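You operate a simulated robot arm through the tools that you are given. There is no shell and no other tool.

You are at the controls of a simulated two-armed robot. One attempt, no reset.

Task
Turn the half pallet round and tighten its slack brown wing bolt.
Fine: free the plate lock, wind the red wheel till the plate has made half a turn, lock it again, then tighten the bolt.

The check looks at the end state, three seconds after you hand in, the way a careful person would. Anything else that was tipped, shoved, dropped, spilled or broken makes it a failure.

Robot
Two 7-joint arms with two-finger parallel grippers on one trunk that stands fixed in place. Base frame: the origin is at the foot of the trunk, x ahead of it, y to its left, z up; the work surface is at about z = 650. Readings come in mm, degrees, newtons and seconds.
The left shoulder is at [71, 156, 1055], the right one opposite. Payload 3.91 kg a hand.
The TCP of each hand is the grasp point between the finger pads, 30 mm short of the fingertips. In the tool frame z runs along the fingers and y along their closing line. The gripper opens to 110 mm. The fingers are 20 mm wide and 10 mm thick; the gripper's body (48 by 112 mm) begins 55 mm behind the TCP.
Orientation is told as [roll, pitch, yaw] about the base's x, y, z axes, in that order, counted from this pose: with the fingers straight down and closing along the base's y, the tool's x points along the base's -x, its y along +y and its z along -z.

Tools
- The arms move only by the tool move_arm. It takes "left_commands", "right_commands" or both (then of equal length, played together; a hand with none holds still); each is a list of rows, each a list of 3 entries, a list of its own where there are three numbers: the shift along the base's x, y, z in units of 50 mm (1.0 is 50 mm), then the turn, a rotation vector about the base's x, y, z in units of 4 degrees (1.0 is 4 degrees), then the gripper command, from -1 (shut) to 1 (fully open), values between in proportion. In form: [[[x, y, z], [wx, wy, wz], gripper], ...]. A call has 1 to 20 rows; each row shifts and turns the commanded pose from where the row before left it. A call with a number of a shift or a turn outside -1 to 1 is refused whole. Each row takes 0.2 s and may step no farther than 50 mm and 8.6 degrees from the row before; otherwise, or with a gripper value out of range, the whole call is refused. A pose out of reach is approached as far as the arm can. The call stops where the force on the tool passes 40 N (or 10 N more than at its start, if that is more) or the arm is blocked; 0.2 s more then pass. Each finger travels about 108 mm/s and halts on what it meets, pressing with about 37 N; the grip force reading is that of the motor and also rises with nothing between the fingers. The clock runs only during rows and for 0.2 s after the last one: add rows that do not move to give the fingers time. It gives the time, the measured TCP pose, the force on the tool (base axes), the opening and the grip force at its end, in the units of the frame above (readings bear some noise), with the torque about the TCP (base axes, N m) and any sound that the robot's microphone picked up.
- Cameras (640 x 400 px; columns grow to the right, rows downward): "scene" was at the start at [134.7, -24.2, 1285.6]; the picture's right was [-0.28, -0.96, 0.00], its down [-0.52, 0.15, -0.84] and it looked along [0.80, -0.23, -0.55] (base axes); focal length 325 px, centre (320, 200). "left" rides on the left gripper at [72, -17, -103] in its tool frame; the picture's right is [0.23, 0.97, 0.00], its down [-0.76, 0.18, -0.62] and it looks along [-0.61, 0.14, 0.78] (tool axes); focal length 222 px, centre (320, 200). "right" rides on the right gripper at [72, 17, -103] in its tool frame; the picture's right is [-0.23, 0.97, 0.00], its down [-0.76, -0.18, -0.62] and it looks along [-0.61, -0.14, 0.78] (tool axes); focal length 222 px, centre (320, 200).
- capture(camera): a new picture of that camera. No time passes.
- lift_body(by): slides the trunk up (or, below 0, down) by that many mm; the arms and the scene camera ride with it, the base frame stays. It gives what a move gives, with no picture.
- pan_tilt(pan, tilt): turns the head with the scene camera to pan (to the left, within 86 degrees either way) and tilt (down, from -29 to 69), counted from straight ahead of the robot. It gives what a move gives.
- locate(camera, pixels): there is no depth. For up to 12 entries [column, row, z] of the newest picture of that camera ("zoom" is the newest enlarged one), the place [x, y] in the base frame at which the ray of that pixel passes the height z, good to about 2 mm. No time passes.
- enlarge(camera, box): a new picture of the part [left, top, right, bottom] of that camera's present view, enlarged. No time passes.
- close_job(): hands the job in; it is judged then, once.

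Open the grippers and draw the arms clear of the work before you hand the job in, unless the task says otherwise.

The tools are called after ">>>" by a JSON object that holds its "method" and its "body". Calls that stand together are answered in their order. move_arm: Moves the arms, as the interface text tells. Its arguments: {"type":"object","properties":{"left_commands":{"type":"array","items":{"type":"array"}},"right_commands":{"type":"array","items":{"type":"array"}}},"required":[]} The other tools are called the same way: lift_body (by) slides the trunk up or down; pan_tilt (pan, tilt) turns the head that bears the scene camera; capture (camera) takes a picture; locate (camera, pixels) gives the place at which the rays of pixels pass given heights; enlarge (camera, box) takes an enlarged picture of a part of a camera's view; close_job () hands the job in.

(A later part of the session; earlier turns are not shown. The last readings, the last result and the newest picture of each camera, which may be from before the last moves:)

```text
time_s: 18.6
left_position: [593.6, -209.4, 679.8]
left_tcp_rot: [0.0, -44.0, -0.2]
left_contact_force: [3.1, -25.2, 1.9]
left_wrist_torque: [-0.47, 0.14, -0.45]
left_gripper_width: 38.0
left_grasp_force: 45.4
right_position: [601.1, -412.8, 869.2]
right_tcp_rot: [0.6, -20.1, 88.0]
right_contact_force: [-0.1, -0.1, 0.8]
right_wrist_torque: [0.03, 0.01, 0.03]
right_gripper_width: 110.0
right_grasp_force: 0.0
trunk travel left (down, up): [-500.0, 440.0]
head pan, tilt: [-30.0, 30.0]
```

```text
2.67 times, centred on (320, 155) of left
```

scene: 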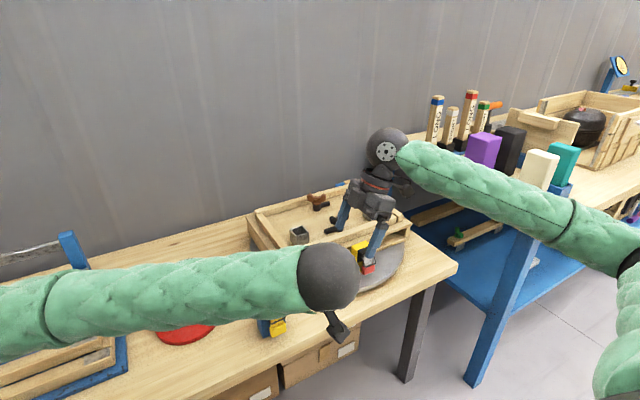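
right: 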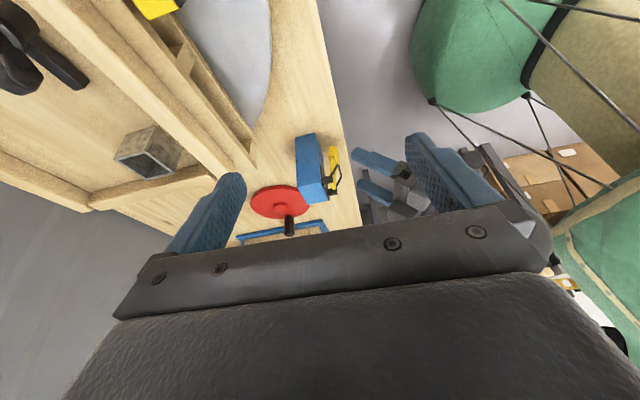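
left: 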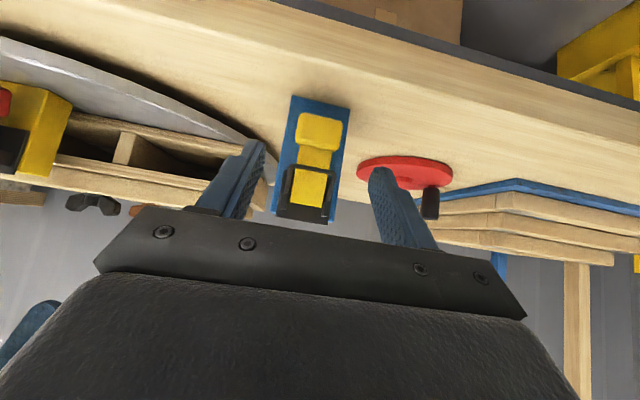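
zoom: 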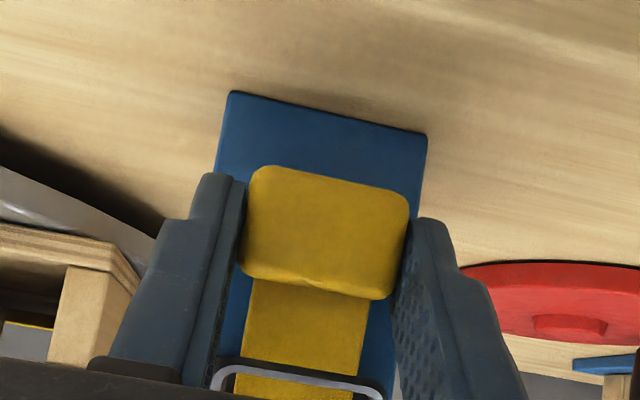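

The grip is held at 38 mm width with a small sideways load. I start swinging the lever outward about its top hinge in small steps and read the forces.

>>> {"method": "move_arm", "body": {"left_commands": [[[-0.078, -0.03, 0.02], [0, 0, 0], -1], [[-0.078, -0.01, 0.024], [0, 0, 0], -1], [[-0.087, 0, 0.036], [0, 0, 0], -1], [[-0.087, 0, 0.046], [0, 0, 0], -1], [[0, 0, 0], [0, 0, 0], -1]]}}

>>> {"method": "enlarge", "body": {"camera": "right", "box": [280, 120, 440, 220]}}

```text
time_s: 19.8
left_position: [579.9, -210.2, 684.4]
left_tcp_rot: [0.2, -43.9, 0.1]
left_contact_force: [12.7, -8.2, -17.7]
left_wrist_torque: [-0.09, 1.16, -0.09]
left_gripper_width: 37.8
left_grasp_force: 45.4
right_position: [600.3, -411.9, 868.4]
right_tcp_rot: [0.7, -20.1, 87.9]
right_contact_force: [1.0, -0.1, 1.5]
right_wrist_torque: [0.0, 0.01, -0.01]
right_gripper_width: 110.2
right_grasp_force: 0.0
trunk travel left (down, up): [-500.0, 440.0]
head pan, tilt: [-30.0, 30.0]
```

```text
4.00 times, centred on (360, 170) of right
```

zoom: 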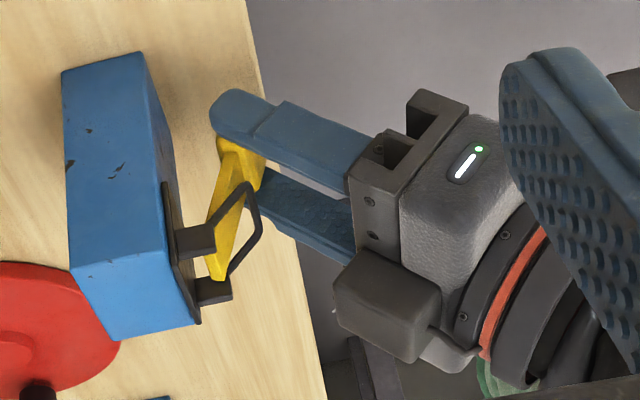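

The lever swings out and the bail moves with it; most of the resistance is pad friction torque (1.16 N·m). I now rotate the gripper together with the lever while following the arc.

>>> {"method": "move_arm", "body": {"left_commands": [[[-0.058, 0, 0.05], [0, 1, 0], -1], [[-0.054, 0, 0.054], [0, 1, 0], -1], [[-0.05, 0, 0.056], [0, 1, 0], -1], [[-0.046, 0, 0.06], [0, 1, 0], -1], [[0, 0, 0], [0, 0, 0], -1]]}}

>>> {"method": "enlarge", "body": {"camera": "right", "box": [280, 120, 440, 220]}}

```text
time_s: 21.0
left_position: [569.5, -209.1, 695.4]
left_tcp_rot: [0.1, -27.8, 0.1]
left_contact_force: [6.8, 10.2, -20.0]
left_wrist_torque: [0.18, 1.1, 0.2]
left_gripper_width: 37.4
left_grasp_force: 44.8
right_position: [600.5, -410.2, 868.8]
right_tcp_rot: [0.9, -20.1, 87.9]
right_contact_force: [-0.5, -0.5, -0.2]
right_wrist_torque: [-0.01, 0.01, -0.04]
right_gripper_width: 109.7
right_grasp_force: 0.1
trunk travel left (down, up): [-500.0, 440.0]
head pan, tilt: [-30.0, 30.0]
```

```text
4.00 times, centred on (360, 170) of right
```

zoom: 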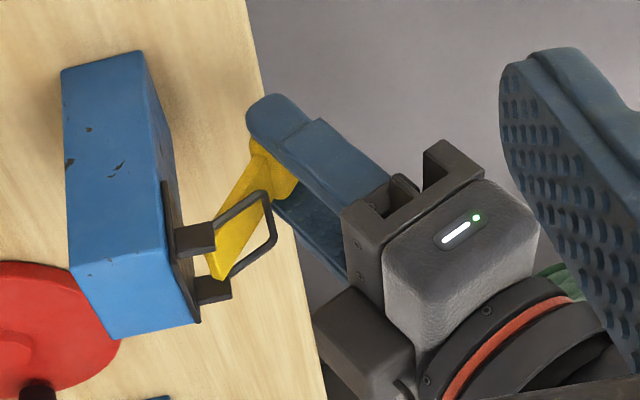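

Motion is smooth; I continue along the arc.

>>> {"method": "move_arm", "body": {"left_commands": [[[-0.042, 0, 0.064], [0, 1, 0], -1], [[-0.038, 0, 0.066], [0, 1, 0], -1], [[-0.032, 0, 0.07], [0, 1, 0], -1], [[-0.028, 0, 0.07], [0, 1, 0], -1], [[0, 0, 0], [0, 0, 0], -1]]}}

>>> {"method": "enlarge", "body": {"camera": "right", "box": [280, 120, 440, 220]}}

```text
time_s: 21.3
left_position: [569.3, -209.6, 697.4]
left_tcp_rot: [0.1, -27.1, 0.1]
left_contact_force: [7.2, 19.5, -2.2]
left_wrist_torque: [0.7, 0.34, -0.84]
left_gripper_width: 38.0
left_grasp_force: 45.1
right_position: [598.8, -411.9, 869.7]
right_tcp_rot: [0.7, -20.1, 87.9]
right_contact_force: [0.0, 0.1, -0.9]
right_wrist_torque: [0.01, 0.0, -0.02]
right_gripper_width: 110.0
right_grasp_force: 0.1
trunk travel left (down, up): [-500.0, 440.0]
head pan, tilt: [-30.0, 30.0]
stopped in row 1 (left hand): the force on the tool passed its limit at 51 N (the readings are from after the stop); the commanded pose is now the measured one
```

```text
4.00 times, centred on (360, 170) of right
```

zoom: 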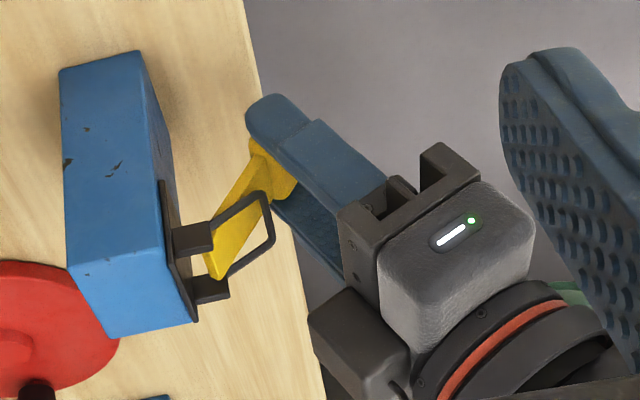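

The stop reported a 51 N spike. I look from the left camera too before trying a smaller step.

>>> {"method": "capture", "body": {"camera": "left"}}

>>> {"method": "capture", "body": {"camera": "right"}}

>>> {"method": "capture", "body": {"camera": "scene"}}

```text
taken
```

left: 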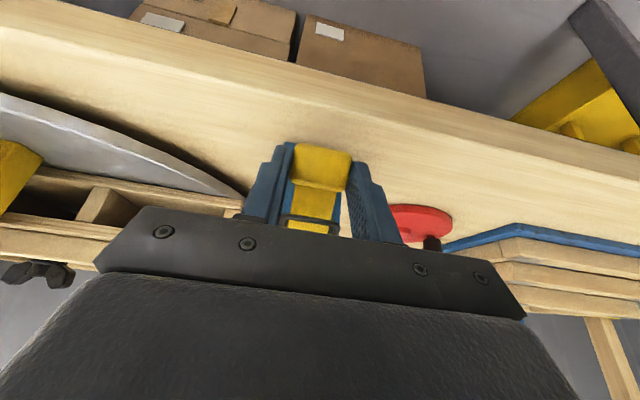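

```text
taken
```

right: 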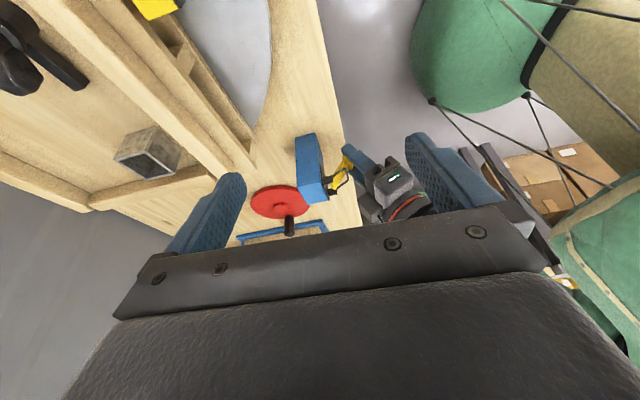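

```text
taken
```

scene: 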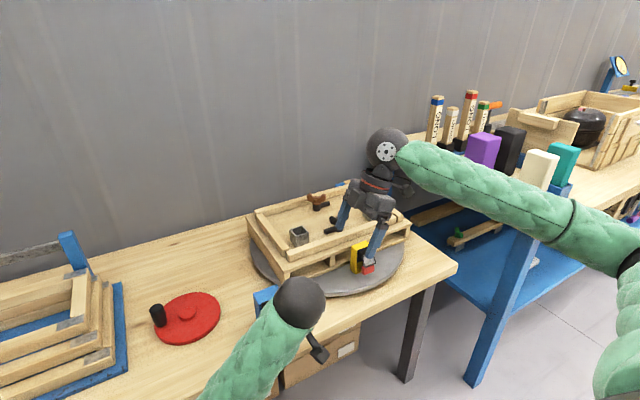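

No collision is visible. I go on in half-size steps.

>>> {"method": "move_arm", "body": {"left_commands": [[[-0.021, 0, 0.032], [0, 0.5, 0], -1], [[-0.021, 0, 0.032], [0, 0.5, 0], -1], [[-0.019, 0, 0.033], [0, 0.5, 0], -1], [[-0.019, 0, 0.033], [0, 0.5, 0], -1], [[0, 0, 0], [0, 0, 0], -1]]}}

>>> {"method": "enlarge", "body": {"camera": "right", "box": [280, 120, 440, 220]}}

```text
time_s: 21.6
left_position: [570.7, -210.0, 696.8]
left_tcp_rot: [-0.2, -26.8, 0.3]
left_contact_force: [3.9, 7.6, 3.4]
left_wrist_torque: [-0.23, -0.02, -0.72]
left_gripper_width: 37.7
left_grasp_force: 45.4
right_position: [599.8, -410.9, 871.2]
right_tcp_rot: [0.8, -19.9, 87.9]
right_contact_force: [-0.2, 0.2, 0.0]
right_wrist_torque: [0.0, -0.02, -0.03]
right_gripper_width: 110.1
right_grasp_force: 0.1
trunk travel left (down, up): [-500.0, 440.0]
head pan, tilt: [-30.0, 30.0]
stopped in row 1 (left hand): the force on the tool passed its limit at 58 N (the readings are from after the stop); the commanded pose is now the measured one
```

```text
4.00 times, centred on (360, 170) of right
```

zoom: 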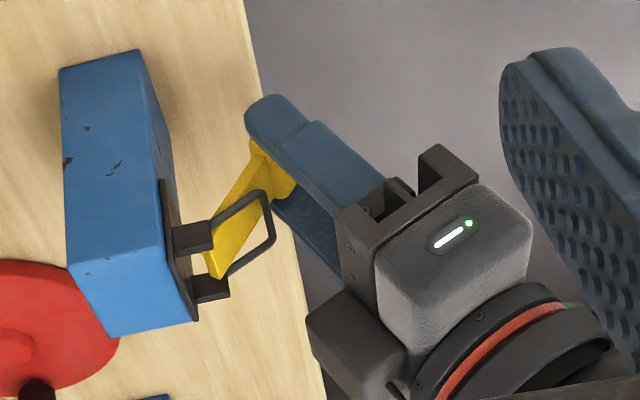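

Another spike on a 2 mm step suggests a stop or detent near 43° of lever angle. I try 1 mm pure-translation steps along the tangent to see how the force builds.

>>> {"method": "move_arm", "body": {"left_commands": [[[-0.015, 0, 0.014], [0, 0, 0], -1], [[0, 0, 0], [0, 0, 0], -1]]}}

>>> {"method": "move_arm", "body": {"left_commands": [[[-0.015, 0, 0.014], [0, 0, 0], -1], [[0, 0, 0], [0, 0, 0], -1]]}}

```text
time_s: 22.1
left_position: [570.4, -209.9, 697.5]
left_tcp_rot: [-0.2, -26.8, 0.4]
left_contact_force: [14.1, 8.5, 4.7]
left_wrist_torque: [0.67, 0.26, -0.01]
left_gripper_width: 37.6
left_grasp_force: 45.7
right_position: [600.0, -411.8, 869.2]
right_tcp_rot: [0.8, -20.0, 87.9]
right_contact_force: [0.0, -0.1, -0.2]
right_wrist_torque: [0.01, -0.02, -0.03]
right_gripper_width: 109.9
right_grasp_force: 0.1
trunk travel left (down, up): [-500.0, 440.0]
head pan, tilt: [-30.0, 30.0]
```

```text
time_s: 22.8
left_position: [569.9, -209.5, 696.2]
left_tcp_rot: [-0.1, -26.7, 0.2]
left_contact_force: [24.7, 8.5, 2.4]
left_wrist_torque: [0.35, 0.55, -0.06]
left_gripper_width: 37.7
left_grasp_force: 44.9
right_position: [600.2, -411.5, 869.4]
right_tcp_rot: [0.8, -20.1, 87.9]
right_contact_force: [0.9, 0.4, 0.6]
right_wrist_torque: [-0.02, -0.01, -0.04]
right_gripper_width: 110.1
right_grasp_force: 0.1
trunk travel left (down, up): [-500.0, 440.0]
head pan, tilt: [-30.0, 30.0]
```

The reaction is almost purely +x, so I test moving straight up instead.

>>> {"method": "move_arm", "body": {"left_commands": [[[0, 0, 0.03], [0, 0, 0], -1], [[0, 0, 0], [0, 0, 0], -1]]}}

>>> {"method": "move_arm", "body": {"left_commands": [[[0.01, 0, 0.03], [0, 0, 0], -1], [[0, 0, 0], [0, 0, 0], -1]]}}

>>> {"method": "enlarge", "body": {"camera": "right", "box": [280, 120, 440, 220]}}

```text
time_s: 23.4
left_position: [568.9, -209.5, 696.9]
left_tcp_rot: [-0.1, -26.6, 0.2]
left_contact_force: [16.6, 11.9, -12.4]
left_wrist_torque: [0.31, 0.99, -0.03]
left_gripper_width: 37.8
left_grasp_force: 45.8
right_position: [600.7, -411.6, 868.8]
right_tcp_rot: [0.8, -20.0, 87.8]
right_contact_force: [-0.8, -0.4, 0.3]
right_wrist_torque: [-0.01, 0.0, -0.02]
right_gripper_width: 110.0
right_grasp_force: 0.1
trunk travel left (down, up): [-500.0, 440.0]
head pan, tilt: [-30.0, 30.0]
```

```text
time_s: 23.9
left_position: [568.0, -209.7, 697.9]
left_tcp_rot: [0.0, -26.5, 0.2]
left_contact_force: [-4.0, 17.6, -29.9]
left_wrist_torque: [0.28, 1.27, 0.14]
left_gripper_width: 37.6
left_grasp_force: 45.1
right_position: [600.7, -412.5, 868.9]
right_tcp_rot: [0.9, -20.0, 87.9]
right_contact_force: [-0.1, 0.2, 0.0]
right_wrist_torque: [-0.02, 0.01, 0.03]
right_gripper_width: 110.3
right_grasp_force: 0.0
trunk travel left (down, up): [-500.0, 440.0]
head pan, tilt: [-30.0, 30.0]
```

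```text
4.00 times, centred on (360, 170) of right
```

zoom: 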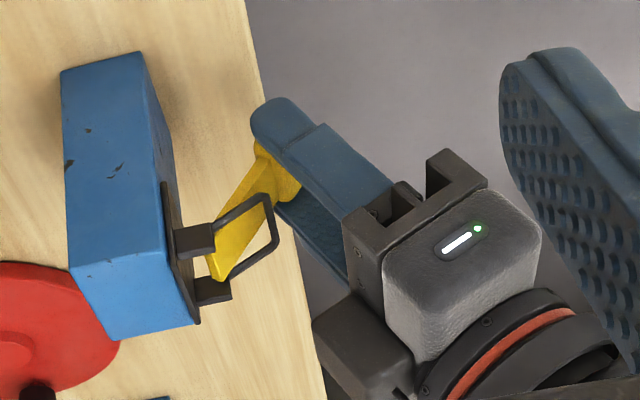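

The lever is still free to move; the resistance is pad torsion plus small arc errors on a stiff arm. I try lightening the squeeze by commanding an opening just under the grip width.

>>> {"method": "move_arm", "body": {"left_commands": [[[0, 0, 0], [0, 0, 0], -0.33], [[0, 0, 0], [0, 0, 0], -0.33]]}}

```text
time_s: 24.6
left_position: [569.0, -210.3, 702.2]
left_tcp_rot: [-0.2, -26.7, 0.1]
left_contact_force: [1.3, 6.3, 2.6]
left_wrist_torque: [0.19, -0.06, 0.03]
left_gripper_width: 40.0
left_grasp_force: 2.7
right_position: [599.3, -412.7, 870.1]
right_tcp_rot: [0.7, -20.0, 87.9]
right_contact_force: [-0.2, -1.4, -0.4]
right_wrist_torque: [0.02, 0.0, 0.02]
right_gripper_width: 109.7
right_grasp_force: 0.1
trunk travel left (down, up): [-500.0, 440.0]
head pan, tilt: [-30.0, 30.0]
```

>>> {"method": "enlarge", "body": {"camera": "right", "box": [280, 120, 440, 220]}}

>>> {"method": "enlarge", "body": {"camera": "left", "box": [200, 110, 440, 260]}}

```text
4.00 times, centred on (360, 170) of right
```

zoom: 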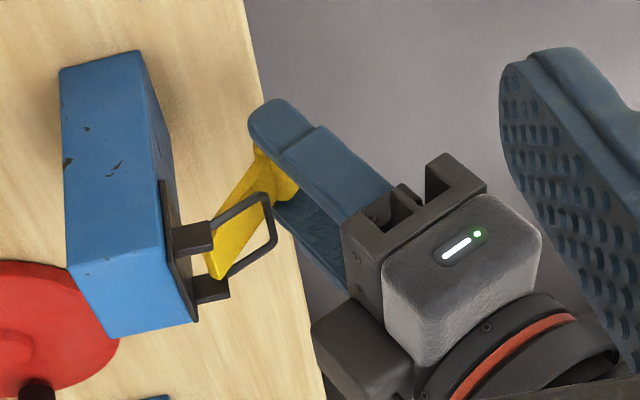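

```text
2.67 times, centred on (320, 185) of left
```

zoom: 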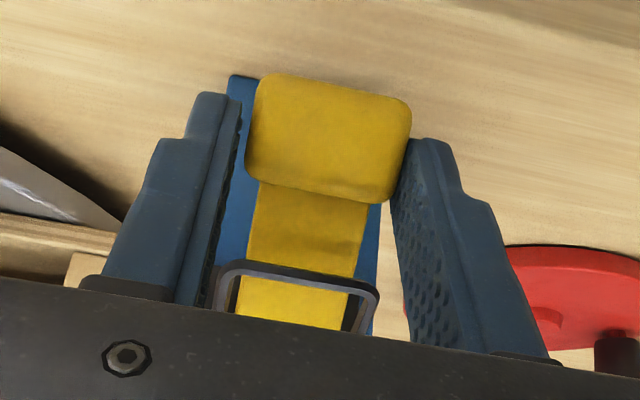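

The squeeze force scales with commanded opening (2.7 N at -0.33), and the lever stays where it was left. I regrip lightly at -0.55, centre by +1 mm in y, and continue along the arc.

>>> {"method": "move_arm", "body": {"left_commands": [[[0, 0.02, 0], [0, 0, 0], -0.55], [[0, 0, 0], [0, 0, 0], -0.55], [[-0.05, 0, 0.075], [0, 1, 0], -0.55], [[-0.05, 0, 0.08], [0, 1, 0], -0.55], [[0, 0, 0], [0, 0, 0], -0.55]]}}

>>> {"method": "enlarge", "body": {"camera": "right", "box": [280, 120, 440, 220]}}

```text
time_s: 25.8
left_position: [565.4, -208.6, 709.1]
left_tcp_rot: [-0.2, -18.7, 0.3]
left_contact_force: [26.0, -10.7, -1.6]
left_wrist_torque: [-0.08, 0.46, -0.15]
left_gripper_width: 37.7
left_grasp_force: 44.9
right_position: [600.8, -412.7, 867.6]
right_tcp_rot: [0.8, -20.1, 87.9]
right_contact_force: [-0.1, 0.6, -0.4]
right_wrist_torque: [-0.05, -0.03, -0.02]
right_gripper_width: 109.8
right_grasp_force: 0.0
trunk travel left (down, up): [-500.0, 440.0]
head pan, tilt: [-30.0, 30.0]
```

```text
4.00 times, centred on (360, 170) of right
```

zoom: 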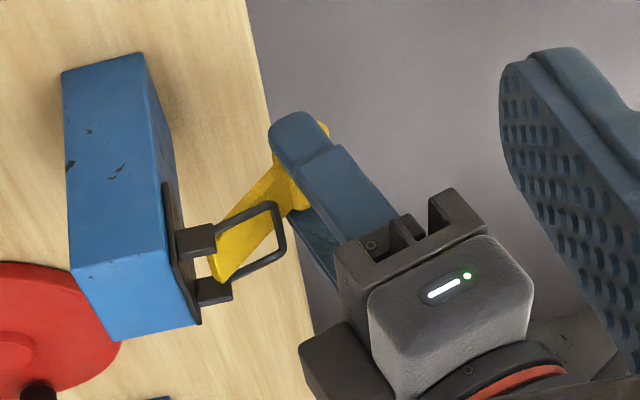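

Lever is now near 55°. The +x reaction says I'm slightly too far out, so I bias the next steps more upward.

>>> {"method": "move_arm", "body": {"left_commands": [[[-0.015, -0.01, 0.08], [0, 1, 0], -0.45], [[-0.02, -0.01, 0.085], [0, 1, 0], -0.45], [[0, 0, 0], [0, 0, 0], -0.45]]}}

>>> {"method": "move_arm", "body": {"left_commands": [[[-0.02, 0, 0.085], [0, 1, 0], -0.45], [[-0.015, 0, 0.09], [0, 1, 0], -0.45], [[0, 0, 0], [0, 0, 0], -0.45]]}}

>>> {"method": "enlarge", "body": {"camera": "right", "box": [280, 120, 440, 220]}}

```text
time_s: 26.6
left_position: [563.0, -209.6, 715.8]
left_tcp_rot: [0.0, -10.8, 0.3]
left_contact_force: [24.1, 6.8, 3.8]
left_wrist_torque: [0.55, 0.04, -0.17]
left_gripper_width: 37.8
left_grasp_force: 44.8
right_position: [600.7, -411.0, 868.5]
right_tcp_rot: [0.8, -20.0, 87.9]
right_contact_force: [-0.7, 0.7, -0.2]
right_wrist_torque: [-0.01, 0.0, 0.0]
right_gripper_width: 110.2
right_grasp_force: 0.1
trunk travel left (down, up): [-500.0, 440.0]
head pan, tilt: [-30.0, 30.0]
```

```text
time_s: 27.4
left_position: [560.7, -208.9, 724.2]
left_tcp_rot: [0.0, -2.7, 0.2]
left_contact_force: [27.0, 10.7, -6.3]
left_wrist_torque: [0.36, 0.33, -0.2]
left_gripper_width: 37.8
left_grasp_force: 44.9
right_position: [600.9, -411.0, 866.8]
right_tcp_rot: [0.9, -20.1, 87.8]
right_contact_force: [-0.6, 0.1, -0.4]
right_wrist_torque: [-0.01, -0.03, 0.01]
right_gripper_width: 109.8
right_grasp_force: 0.1
trunk travel left (down, up): [-500.0, 440.0]
head pan, tilt: [-30.0, 30.0]
```

```text
4.00 times, centred on (360, 170) of right
```

zoom: 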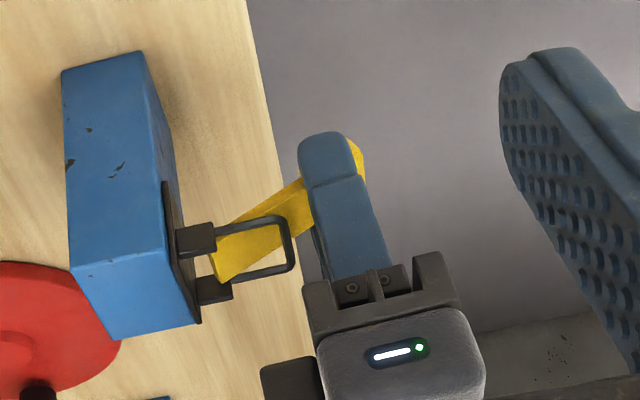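

Lever at about 70° now; I continue upward with slight +x correction.

>>> {"method": "move_arm", "body": {"left_commands": [[[0.006, -0.01, 0.09], [0, 1, 0], -0.45], [[0.016, -0.01, 0.09], [0, 1, 0], -0.45], [[0, 0, 0], [0, 0, 0], -0.45]]}}

>>> {"method": "move_arm", "body": {"left_commands": [[[0.002, 0, 0.095], [0, 1, 0], -0.45], [[0.012, 0, 0.095], [0, 1, 0], -0.45], [[0, 0, 0], [0, 0, 0], -0.45]]}}

>>> {"method": "enlarge", "body": {"camera": "right", "box": [280, 120, 440, 220]}}

```text
time_s: 28.1
left_position: [562.1, -209.3, 733.4]
left_tcp_rot: [0.2, 5.5, 0.2]
left_contact_force: [-1.5, 33.8, -24.1]
left_wrist_torque: [0.67, 1.19, -0.25]
left_gripper_width: 37.9
left_grasp_force: 44.6
right_position: [600.8, -409.9, 869.1]
right_tcp_rot: [0.8, -19.9, 87.9]
right_contact_force: [0.3, -0.2, 0.4]
right_wrist_torque: [0.01, 0.01, -0.01]
right_gripper_width: 109.8
right_grasp_force: 0.1
trunk travel left (down, up): [-500.0, 440.0]
head pan, tilt: [-30.0, 30.0]
```

```text
time_s: 28.9
left_position: [562.7, -209.3, 744.5]
left_tcp_rot: [0.0, 13.3, 0.2]
left_contact_force: [-0.3, 42.4, -20.6]
left_wrist_torque: [0.85, 1.09, -0.33]
left_gripper_width: 38.1
left_grasp_force: 45.5
right_position: [602.0, -410.0, 869.4]
right_tcp_rot: [0.9, -19.8, 87.9]
right_contact_force: [0.4, -0.3, -0.4]
right_wrist_torque: [0.0, -0.01, 0.01]
right_gripper_width: 109.9
right_grasp_force: 0.0
trunk travel left (down, up): [-500.0, 440.0]
head pan, tilt: [-30.0, 30.0]
```

```text
4.00 times, centred on (360, 170) of right
```

zoom: 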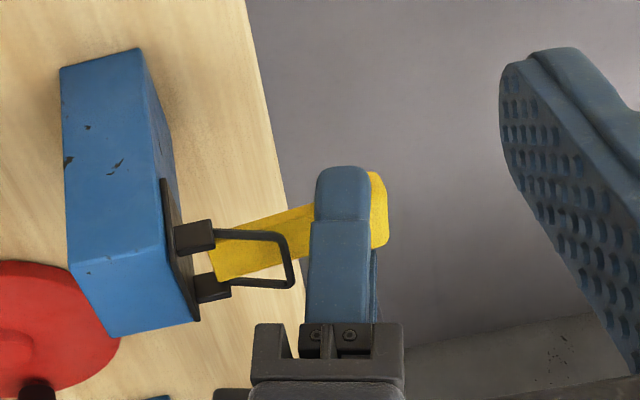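

Lever is about perpendicular to the face; the sideways force of 42 N means I should shift +y about 2 mm, then keep following the arc.

>>> {"method": "move_arm", "body": {"left_commands": [[[0, 0.04, 0], [0, 0, 0], -0.45], [[0, 0, 0], [0, 0, 0], -0.45]]}}

>>> {"method": "move_arm", "body": {"left_commands": [[[0.012, 0, 0.095], [0, 1, 0], -0.45], [[0.02, 0, 0.095], [0, 1, 0], -0.45], [[0, 0, 0], [0, 0, 0], -0.45]]}}

>>> {"method": "enlarge", "body": {"camera": "right", "box": [280, 120, 440, 220]}}

```text
time_s: 29.6
left_position: [563.2, -210.6, 744.1]
left_tcp_rot: [-0.2, 13.3, 0.1]
left_contact_force: [9.7, 14.7, -16.1]
left_wrist_torque: [0.09, 0.63, -0.18]
left_gripper_width: 37.5
left_grasp_force: 45.3
right_position: [601.1, -411.7, 868.1]
right_tcp_rot: [0.8, -20.1, 87.8]
right_contact_force: [0.6, -0.3, -0.3]
right_wrist_torque: [-0.01, -0.03, -0.01]
right_gripper_width: 110.0
right_grasp_force: 0.1
trunk travel left (down, up): [-500.0, 440.0]
head pan, tilt: [-30.0, 30.0]
```

```text
time_s: 30.4
left_position: [566.0, -209.7, 751.3]
left_tcp_rot: [0.1, 21.4, 0.4]
left_contact_force: [16.5, -6.5, -33.0]
left_wrist_torque: [-0.18, -0.9, -0.09]
left_gripper_width: 37.7
left_grasp_force: 44.8
right_position: [600.9, -412.5, 867.2]
right_tcp_rot: [0.9, -20.1, 87.8]
right_contact_force: [-0.9, -0.1, 1.1]
right_wrist_torque: [0.02, -0.02, 0.01]
right_gripper_width: 109.8
right_grasp_force: 0.1
trunk travel left (down, up): [-500.0, 440.0]
head pan, tilt: [-30.0, 30.0]
```

```text
4.00 times, centred on (360, 170) of right
```

zoom: 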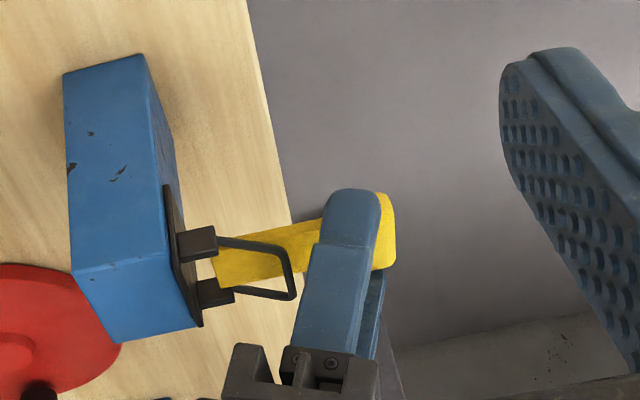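

The torque sign reversed (-0.9 N·m) and Fz is -33 N, so the lever seems at its end near 95°. I open the fingers and look at where the lever rests.

>>> {"method": "move_arm", "body": {"left_commands": [[[0, 0, 0], [0, 0, 0], -0.2], [[0, 0, 0], [0, 0, 0], 0.1], [[0, 0, 0], [0, 0, 0], 0.1]]}}

>>> {"method": "enlarge", "body": {"camera": "right", "box": [280, 120, 440, 220]}}

>>> {"method": "capture", "body": {"camera": "left"}}

```text
time_s: 31.1
left_position: [563.1, -208.1, 754.2]
left_tcp_rot: [0.0, 21.3, 0.2]
left_contact_force: [1.0, 0.7, 0.1]
left_wrist_torque: [0.01, 0.01, -0.01]
left_gripper_width: 60.3
left_grasp_force: 0.1
right_position: [600.0, -411.9, 868.4]
right_tcp_rot: [0.8, -20.0, 87.9]
right_contact_force: [-0.5, 0.2, 0.6]
right_wrist_torque: [0.01, 0.01, 0.0]
right_gripper_width: 110.0
right_grasp_force: 0.1
trunk travel left (down, up): [-500.0, 440.0]
head pan, tilt: [-30.0, 30.0]
```

```text
4.00 times, centred on (360, 170) of right
```

zoom: 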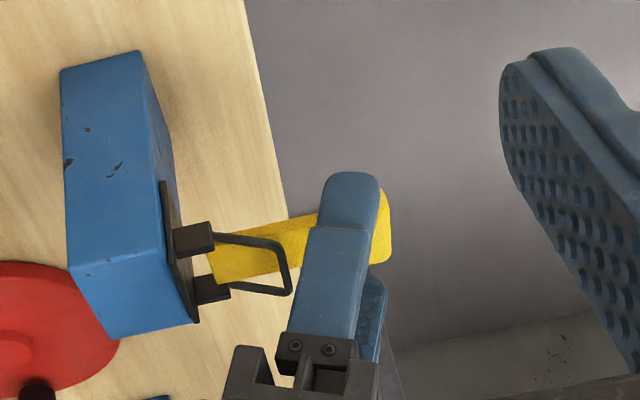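

```text
taken
```

left: 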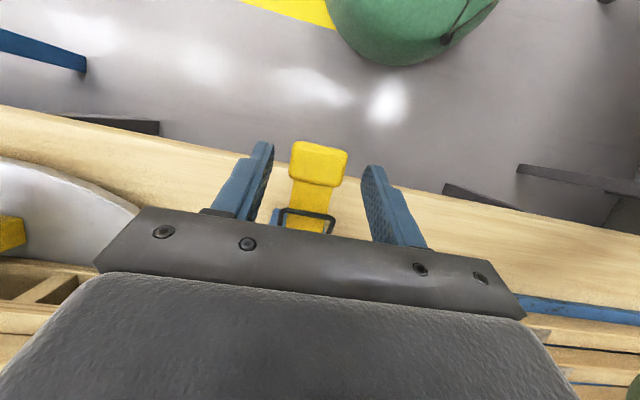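

The lever stays at about 90° and the block did not move. I back the left hand up off the lever and straighten it.

>>> {"method": "move_arm", "body": {"left_commands": [[[0, 0, 0.6], [0, 0, 0], 0.3], [[0, 0, 0.8], [0, 0, 0], 0.5], [[0, 0, 0.8], [0, -1, 0], 0.8], [[0, 0.3, 0.6], [0, -1, 0], 1], [[0, 0.5, 0.5], [0, -1, 0], 1], [[0, 0.7, 0], [0, -1, 0], 1], [[0, 0.7, 0], [0, -1, 0], 1], [[0, 0.7, 0], [0, -0.3, 0], 1], [[0, 0, 0], [0, 0, 0], 1]]}}

>>> {"method": "capture", "body": {"camera": "left"}}

>>> {"method": "capture", "body": {"camera": "scene"}}

>>> {"method": "capture", "body": {"camera": "right"}}

```text
time_s: 33.1
left_position: [562.8, -65.9, 919.5]
left_tcp_rot: [0.0, 0.0, 0.2]
left_contact_force: [-0.2, 0.1, -0.4]
left_wrist_torque: [-0.02, -0.03, 0.01]
left_gripper_width: 110.2
left_grasp_force: 0.1
right_position: [599.7, -412.8, 868.8]
right_tcp_rot: [0.8, -20.0, 88.0]
right_contact_force: [0.0, -0.4, -0.4]
right_wrist_torque: [0.01, 0.01, 0.02]
right_gripper_width: 110.0
right_grasp_force: 0.1
trunk travel left (down, up): [-500.0, 440.0]
head pan, tilt: [-30.0, 30.0]
```

```text
taken
```

left: 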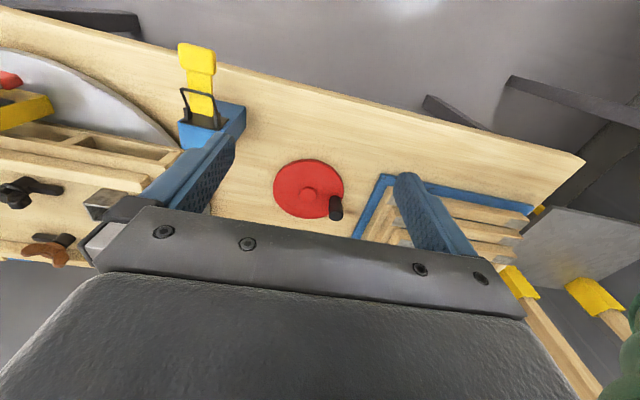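

```text
taken
```

scene: 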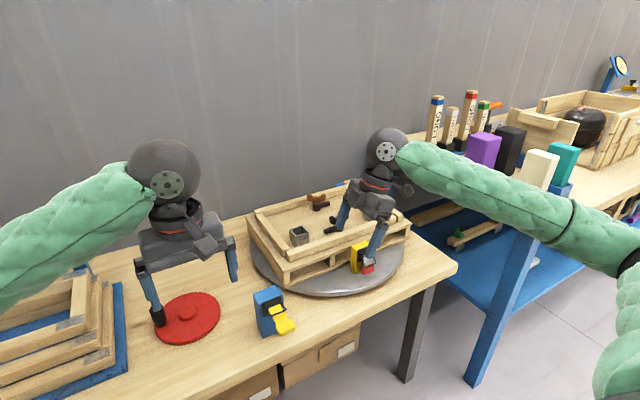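

```text
taken
```

right: 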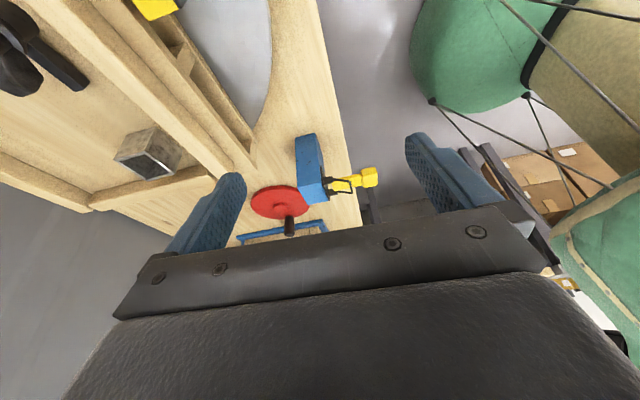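

Now I zoom on the wheel and knob from both wrist cameras and the scene for triangulation.

>>> {"method": "enlarge", "body": {"camera": "left", "box": [260, 145, 360, 235]}}

>>> {"method": "locate", "body": {"camera": "zoom", "pixels": [[310, 192, 625], [310, 192, 635], [425, 235, 680], [425, 235, 660], [425, 235, 640], [175, 190, 625], [450, 150, 625], [310, 75, 625]]}}

>>> {"method": "enlarge", "body": {"camera": "right", "box": [235, 175, 325, 240]}}

```text
4.44 times, centred on (310, 190) of left
```

zoom: 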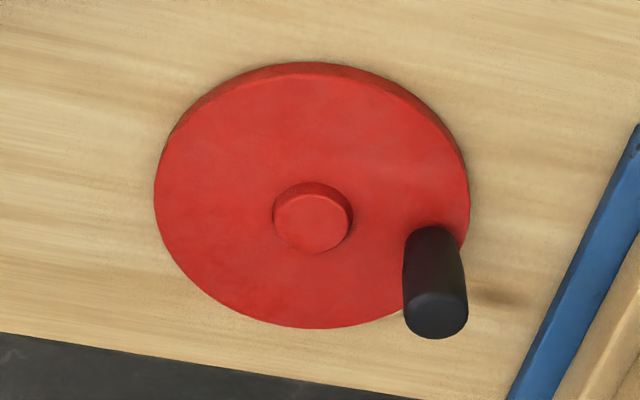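

```text
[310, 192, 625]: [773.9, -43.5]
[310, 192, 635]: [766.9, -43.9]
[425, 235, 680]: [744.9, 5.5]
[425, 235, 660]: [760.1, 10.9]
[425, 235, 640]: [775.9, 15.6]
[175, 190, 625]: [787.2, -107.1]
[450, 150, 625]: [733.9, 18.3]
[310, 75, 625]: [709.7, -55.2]
```

```text
6.15 times, centred on (280, 208) of right
```

zoom: 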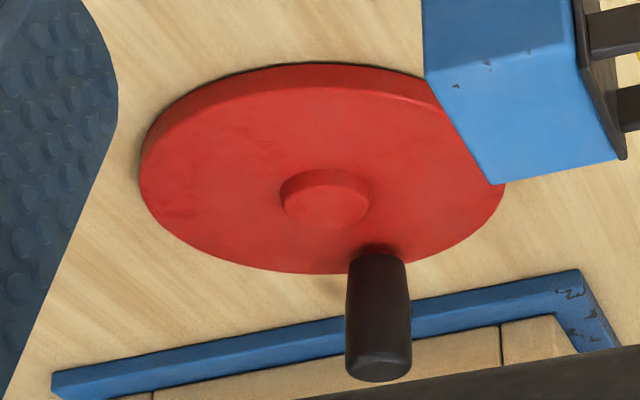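

>>> {"method": "locate", "body": {"camera": "zoom", "pixels": [[327, 208, 625], [327, 208, 635], [380, 365, 670], [380, 365, 680], [380, 365, 690], [380, 365, 700], [377, 252, 620], [377, 252, 630]]}}

>>> {"method": "enlarge", "body": {"camera": "left", "box": [260, 145, 360, 235]}}

>>> {"method": "locate", "body": {"camera": "zoom", "pixels": [[312, 224, 625], [312, 224, 635], [437, 315, 670], [437, 315, 680], [437, 315, 690], [437, 315, 700], [430, 235, 620], [430, 235, 630], [157, 190, 622], [468, 200, 622], [310, 70, 615], [310, 328, 622]]}}

```text
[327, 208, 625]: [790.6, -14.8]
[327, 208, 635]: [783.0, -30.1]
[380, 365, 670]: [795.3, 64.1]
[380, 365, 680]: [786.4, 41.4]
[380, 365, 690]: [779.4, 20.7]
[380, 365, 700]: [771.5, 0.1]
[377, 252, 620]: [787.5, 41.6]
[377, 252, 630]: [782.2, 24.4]
```

```text
4.44 times, centred on (310, 190) of left
```

zoom: 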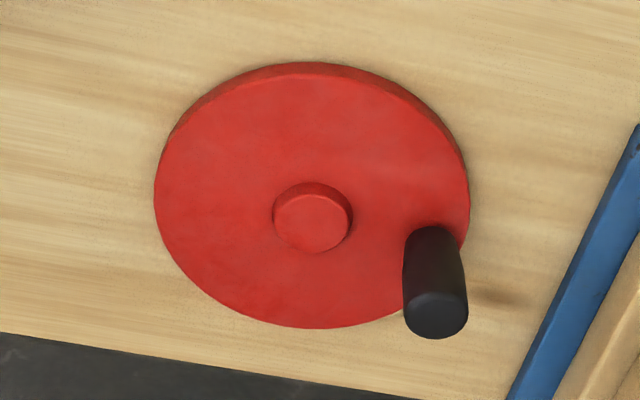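

```text
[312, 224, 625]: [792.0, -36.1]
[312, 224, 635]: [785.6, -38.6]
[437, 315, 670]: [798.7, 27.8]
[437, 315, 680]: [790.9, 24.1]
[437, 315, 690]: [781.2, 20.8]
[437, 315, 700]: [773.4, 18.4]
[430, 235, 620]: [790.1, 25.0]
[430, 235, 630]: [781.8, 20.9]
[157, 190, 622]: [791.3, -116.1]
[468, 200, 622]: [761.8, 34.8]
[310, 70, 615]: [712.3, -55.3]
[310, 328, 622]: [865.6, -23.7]
```

Knob axis is about (781,22) with top z≈690, wheel centre about (785,-38), crank radius ≈60. I check how near the stacked frames on the left come to the hand.

>>> {"method": "locate", "body": {"camera": "left", "pixels": [[384, 176, 625], [352, 237, 625], [398, 190, 720], [440, 207, 740], [400, 235, 720]]}}

>>> {"method": "pan_tilt", "body": {"pan": -5, "tilt": 40}}

>>> {"method": "capture", "body": {"camera": "scene"}}

```text
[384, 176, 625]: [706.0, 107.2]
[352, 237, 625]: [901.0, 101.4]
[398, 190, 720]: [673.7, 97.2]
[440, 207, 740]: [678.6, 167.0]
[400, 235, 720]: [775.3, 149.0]
```

```text
time_s: 34.0
left_position: [563.3, -64.1, 919.8]
left_tcp_rot: [0.0, 0.0, 0.2]
left_contact_force: [0.5, 0.6, 0.0]
left_wrist_torque: [0.02, -0.03, 0.02]
left_gripper_width: 109.9
left_grasp_force: 0.1
right_position: [600.0, -411.2, 869.8]
right_tcp_rot: [0.8, -20.0, 87.8]
right_contact_force: [0.6, 0.3, -0.3]
right_wrist_torque: [0.02, -0.04, -0.01]
right_gripper_width: 110.1
right_grasp_force: 0.1
trunk travel left (down, up): [-500.0, 440.0]
head pan, tilt: [-5.0, 40.0]
```

```text
taken
```

scene: 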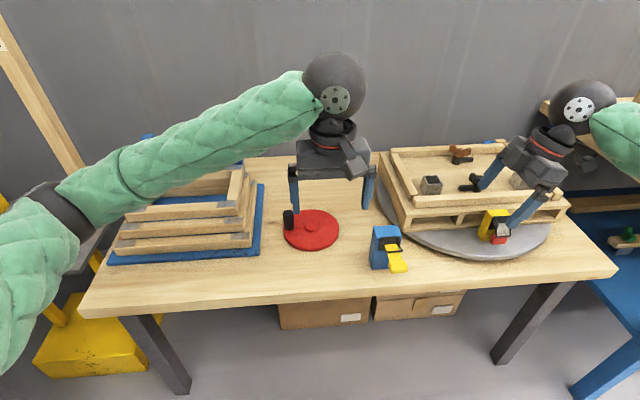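

The tray edge is at y≈101+, leaving clearance. I move the left hand above the knob with fingers opened to about 60 mm.

>>> {"method": "move_arm", "body": {"left_commands": [[[0.727, 0.29, -0.3], [0, 0, 0], 0.5], [[0.727, 0.29, -0.3], [0, 0, 0], 0.1], [[0.727, 0.29, -0.4], [0, 0, 0], 0.1], [[0.727, 0.29, -0.5], [0, 0, 0], 0.1], [[0.727, 0.29, -0.6], [0, 0, 0], 0.1], [[0.727, 0.29, -0.6], [0, 0, 0], 0.1], [[0, 0, 0], [0, 0, 0], 0.1]]}}

>>> {"method": "capture", "body": {"camera": "left"}}

>>> {"method": "capture", "body": {"camera": "scene"}}

```text
time_s: 35.6
left_position: [783.3, 22.0, 781.2]
left_tcp_rot: [0.0, 0.0, 0.2]
left_contact_force: [-0.8, 0.1, -0.2]
left_wrist_torque: [0.02, -0.01, 0.02]
left_gripper_width: 60.5
left_grasp_force: 0.1
right_position: [599.9, -411.4, 869.1]
right_tcp_rot: [0.6, -20.0, 87.9]
right_contact_force: [-0.1, 0.0, 1.7]
right_wrist_torque: [-0.02, -0.05, -0.02]
right_gripper_width: 110.1
right_grasp_force: 0.1
trunk travel left (down, up): [-500.0, 440.0]
head pan, tilt: [-5.0, 40.0]
```

```text
taken
```

left: 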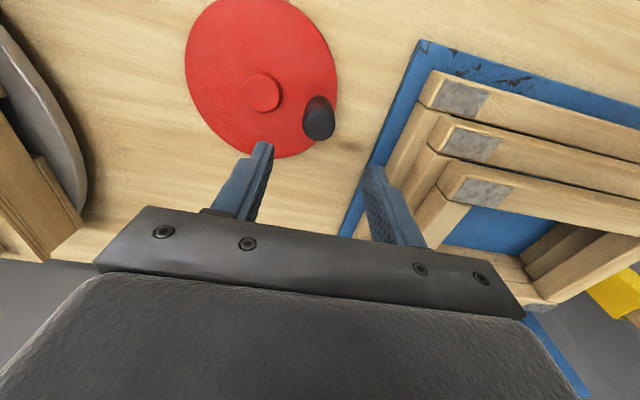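

```text
taken
```

scene: 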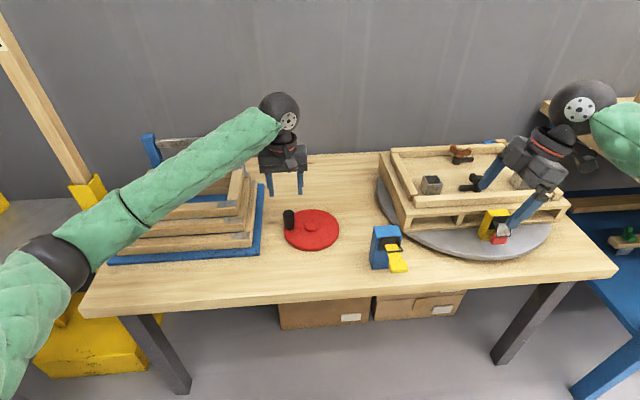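

I check the knob's top in the left view at z=690 against the TCP.

>>> {"method": "locate", "body": {"camera": "left", "pixels": [[320, 124, 690], [320, 124, 685], [264, 93, 636], [317, 100, 640], [272, 140, 630]]}}

>>> {"method": "locate", "body": {"camera": "scene", "pixels": [[288, 213, 690], [312, 225, 636], [290, 228, 630]]}}

```text
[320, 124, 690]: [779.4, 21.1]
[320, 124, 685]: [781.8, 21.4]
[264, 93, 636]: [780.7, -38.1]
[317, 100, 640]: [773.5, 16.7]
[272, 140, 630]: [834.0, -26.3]
```

```text
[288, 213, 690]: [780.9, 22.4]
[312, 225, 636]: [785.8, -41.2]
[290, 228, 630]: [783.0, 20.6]
```

Knob at (780,21.5), hub at about (783,-38): consistent in all views. I descend to TCP z≈672 around the knob.

>>> {"method": "move_arm", "body": {"left_commands": [[[-0.05, 0, -0.55], [0, 0, 0], 0.1], [[0, 0, -0.55], [0, 0, 0], 0.1], [[0, 0, -0.55], [0, 0, 0], 0.1], [[0, 0, -0.53], [0, 0, 0], 0.1], [[0, 0, 0], [0, 0, 0], 0.1]]}}

>>> {"method": "capture", "body": {"camera": "left"}}

```text
time_s: 36.8
left_position: [779.0, 20.5, 675.6]
left_tcp_rot: [0.0, 0.1, 0.3]
left_contact_force: [0.4, -0.2, 0.5]
left_wrist_torque: [0.0, -0.01, 0.01]
left_gripper_width: 60.3
left_grasp_force: 0.0
right_position: [599.3, -411.8, 869.1]
right_tcp_rot: [0.8, -20.0, 87.9]
right_contact_force: [-0.4, 0.0, -0.3]
right_wrist_torque: [0.03, -0.01, -0.01]
right_gripper_width: 110.0
right_grasp_force: 0.1
trunk travel left (down, up): [-500.0, 440.0]
head pan, tilt: [-5.0, 40.0]
```

```text
taken
```

left: 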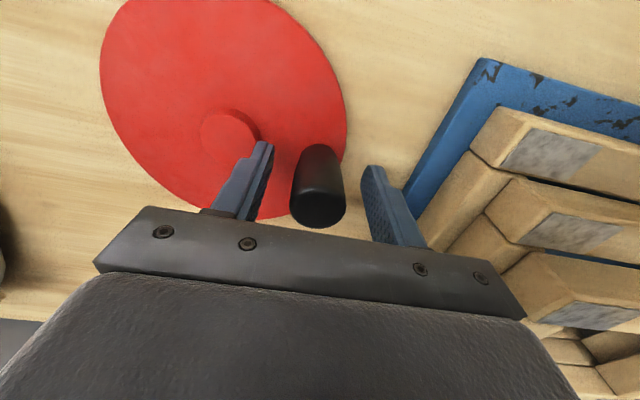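

Knob is between the fingers. I close on it with moderate squeeze.

>>> {"method": "move_arm", "body": {"left_commands": [[[0, 0, 0], [0, 0, 0], -0.3], [[0, 0, 0], [0, 0, 0], -0.8], [[0, 0, 0], [0, 0, 0], -0.8]]}}

>>> {"method": "capture", "body": {"camera": "left"}}

```text
time_s: 37.6
left_position: [778.9, 20.1, 674.1]
left_tcp_rot: [-0.1, 0.2, 0.3]
left_contact_force: [-0.2, -9.1, -1.6]
left_wrist_torque: [-0.16, -0.03, -0.02]
left_gripper_width: 29.8
left_grasp_force: 45.1
right_position: [600.6, -412.8, 869.5]
right_tcp_rot: [0.8, -19.9, 87.9]
right_contact_force: [-0.1, -0.6, -0.8]
right_wrist_torque: [0.0, -0.01, 0.0]
right_gripper_width: 110.0
right_grasp_force: 0.1
trunk travel left (down, up): [-500.0, 440.0]
head pan, tilt: [-5.0, 40.0]
```

```text
taken
```

left: 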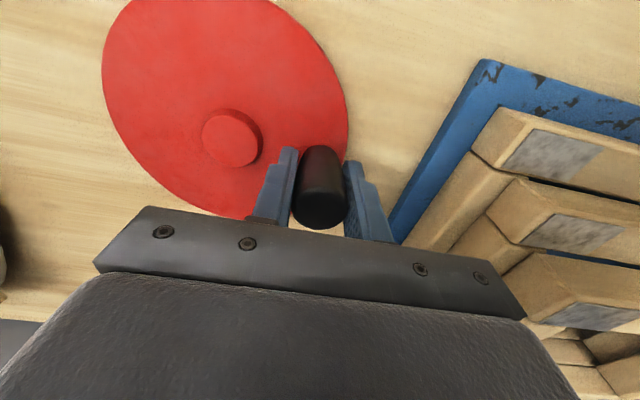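

Gripping the 30 mm knob. I try a small counter-clockwise arc of 10° and read the force to learn whether the plate is free.

>>> {"method": "move_arm", "body": {"left_commands": [[[-0.1, -0.01, 0], [0, 0, 0], -0.8], [[-0.1, -0.02, 0], [0, 0, 0], -0.8], [[0, 0, 0], [0, 0, 0], -0.8]]}}

>>> {"method": "capture", "body": {"camera": "left"}}

>>> {"method": "capture", "body": {"camera": "scene"}}

```text
time_s: 38.4
left_position: [768.5, 19.4, 674.0]
left_tcp_rot: [0.0, 0.0, 0.2]
left_contact_force: [3.9, -16.8, 2.6]
left_wrist_torque: [-0.15, -0.2, -0.02]
left_gripper_width: 29.4
left_grasp_force: 45.1
right_position: [600.0, -412.1, 867.8]
right_tcp_rot: [0.8, -20.0, 87.9]
right_contact_force: [0.0, 0.1, 0.2]
right_wrist_torque: [0.0, 0.03, -0.01]
right_gripper_width: 109.9
right_grasp_force: 0.0
trunk travel left (down, up): [-500.0, 440.0]
head pan, tilt: [-5.0, 40.0]
```

```text
taken
```

left: 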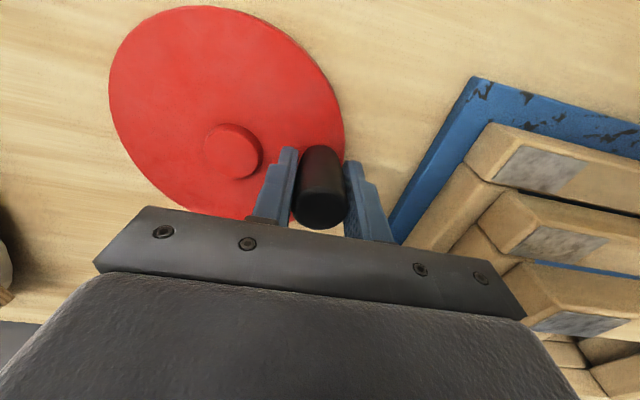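

```text
taken
```

scene: 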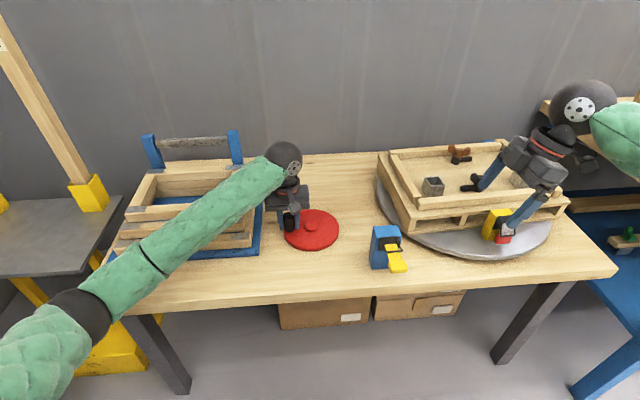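

The wheel turned with only ~4 N tangential force, so the blue latch was the plate lock and it's free. I continue counter-clockwise another 60° in 15° chords.

>>> {"method": "move_arm", "body": {"left_commands": [[[-0.283, -0.13, 0], [0, 0, 0], -0.8], [[-0.242, -0.186, 0], [0, 0, 0], -0.8], [[-0.186, -0.242, 0], [0, 0, 0], -0.8], [[-0.117, -0.282, 0], [0, 0, 0], -0.8], [[0, 0, 0], [0, 0, 0], -0.8]]}}

>>> {"method": "capture", "body": {"camera": "scene"}}

>>> {"method": "capture", "body": {"camera": "left"}}

```text
time_s: 39.3
left_position: [730.1, -8.2, 673.1]
left_tcp_rot: [0.4, 0.5, 0.0]
left_contact_force: [-34.8, 19.7, 0.5]
left_wrist_torque: [-0.09, 0.49, -0.03]
left_gripper_width: 29.6
left_grasp_force: 44.9
right_position: [597.2, -414.9, 869.7]
right_tcp_rot: [0.6, -20.0, 87.7]
right_contact_force: [0.1, -1.0, 1.0]
right_wrist_torque: [0.04, 0.04, 0.01]
right_gripper_width: 110.0
right_grasp_force: 0.0
trunk travel left (down, up): [-500.0, 440.0]
head pan, tilt: [-5.0, 40.0]
stopped in row 4 (left hand): the force on the tool passed its limit at 55 N (the readings are from after the stop); the commanded pose is now the measured one
```

```text
taken
```

scene: 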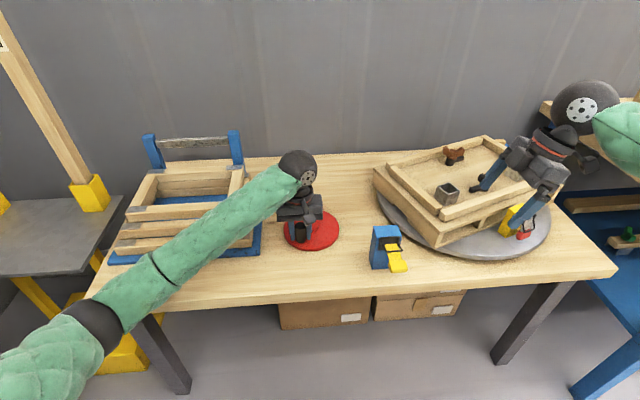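

```text
taken
```

left: 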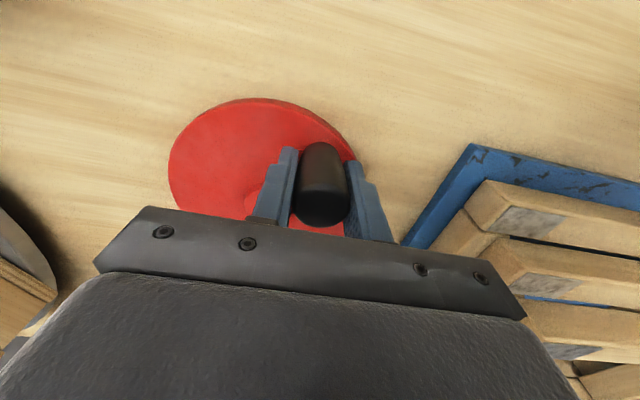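

The plate turns counter-clockwise with the wheel. The stop was pure radial pull, so my circle centre was off; refit gives about (779,-40), r 60. First I lift the right hand well clear of the turning pallet.

>>> {"method": "move_arm", "body": {"right_commands": [[[0, 0, 0.9], [0, 0, 0], 1], [[-0.2, -0.2, 0.9], [0, 0, 0], 1], [[-0.4, -0.4, 0.6], [0, 0, 0], 1], [[-0.5, -0.5, 0], [0, 0, 0], 1], [[-0.5, -0.5, 0], [0, 0, 0], 1], [[0, 0, 0], [0, 0, 0], 1]]}}

>>> {"method": "capture", "body": {"camera": "scene"}}

```text
time_s: 40.7
left_position: [732.0, -6.5, 674.6]
left_tcp_rot: [0.4, 0.4, 0.1]
left_contact_force: [-25.7, 17.6, -10.3]
left_wrist_torque: [0.11, 0.89, -0.08]
left_gripper_width: 29.5
left_grasp_force: 45.0
right_position: [516.2, -493.6, 990.9]
right_tcp_rot: [0.7, -20.1, 87.8]
right_contact_force: [-0.7, -0.2, 1.0]
right_wrist_torque: [0.03, -0.01, 0.01]
right_gripper_width: 110.0
right_grasp_force: 0.1
trunk travel left (down, up): [-500.0, 440.0]
head pan, tilt: [-5.0, 40.0]
```

```text
taken
```

scene: 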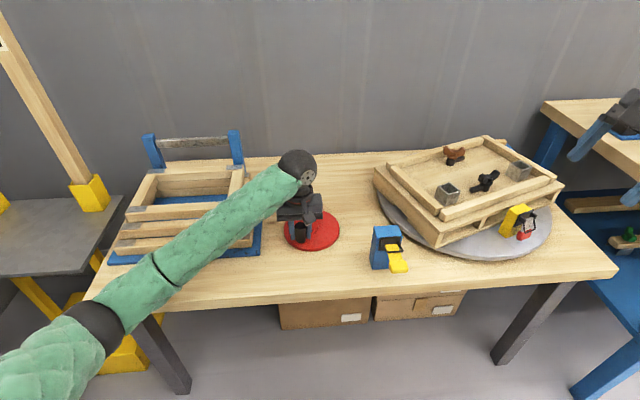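

The scene is clear now. I resume winding with the refitted circle, correcting the radius first.

>>> {"method": "move_arm", "body": {"left_commands": [[[-0.03, 0.02, 0], [0, 0, 0], -0.8], [[-0.135, -0.283, 0], [0, 0, 0], -0.8], [[-0.057, -0.308, 0], [0, 0, 0], -0.8], [[0, 0, 0], [0, 0, 0], -0.8]]}}

```text
time_s: 41.7
left_position: [723.4, -35.4, 673.5]
left_tcp_rot: [0.2, 0.2, 0.1]
left_contact_force: [10.6, -0.8, -9.4]
left_wrist_torque: [-0.39, -1.21, 0.02]
left_gripper_width: 29.4
left_grasp_force: 44.7
right_position: [518.6, -494.8, 989.9]
right_tcp_rot: [0.8, -20.0, 87.8]
right_contact_force: [0.0, 0.0, -0.4]
right_wrist_torque: [0.01, -0.02, -0.03]
right_gripper_width: 109.7
right_grasp_force: 0.1
trunk travel left (down, up): [-500.0, 440.0]
head pan, tilt: [-5.0, 40.0]
```

Forces are low here. I check in the left view how the knob sits between the pads.

>>> {"method": "enlarge", "body": {"camera": "left", "box": [180, 80, 420, 250]}}

>>> {"method": "enlarge", "body": {"camera": "scene", "box": [260, 140, 600, 280]}}

```text
2.35 times, centred on (300, 165) of left
```

zoom: 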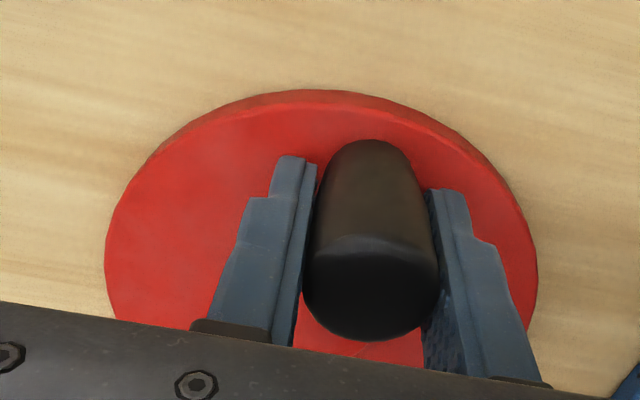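

```text
1.88 times, centred on (430, 210) of scene
```

zoom: 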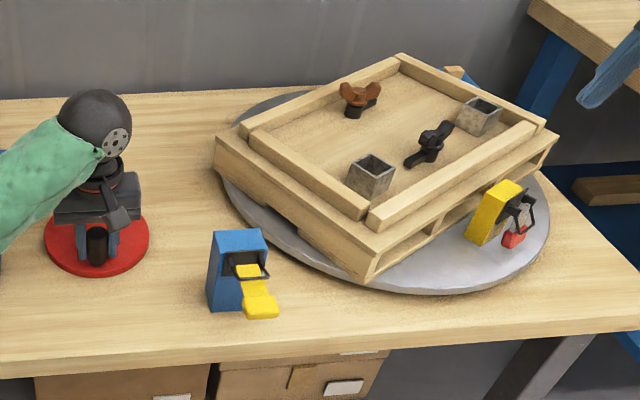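

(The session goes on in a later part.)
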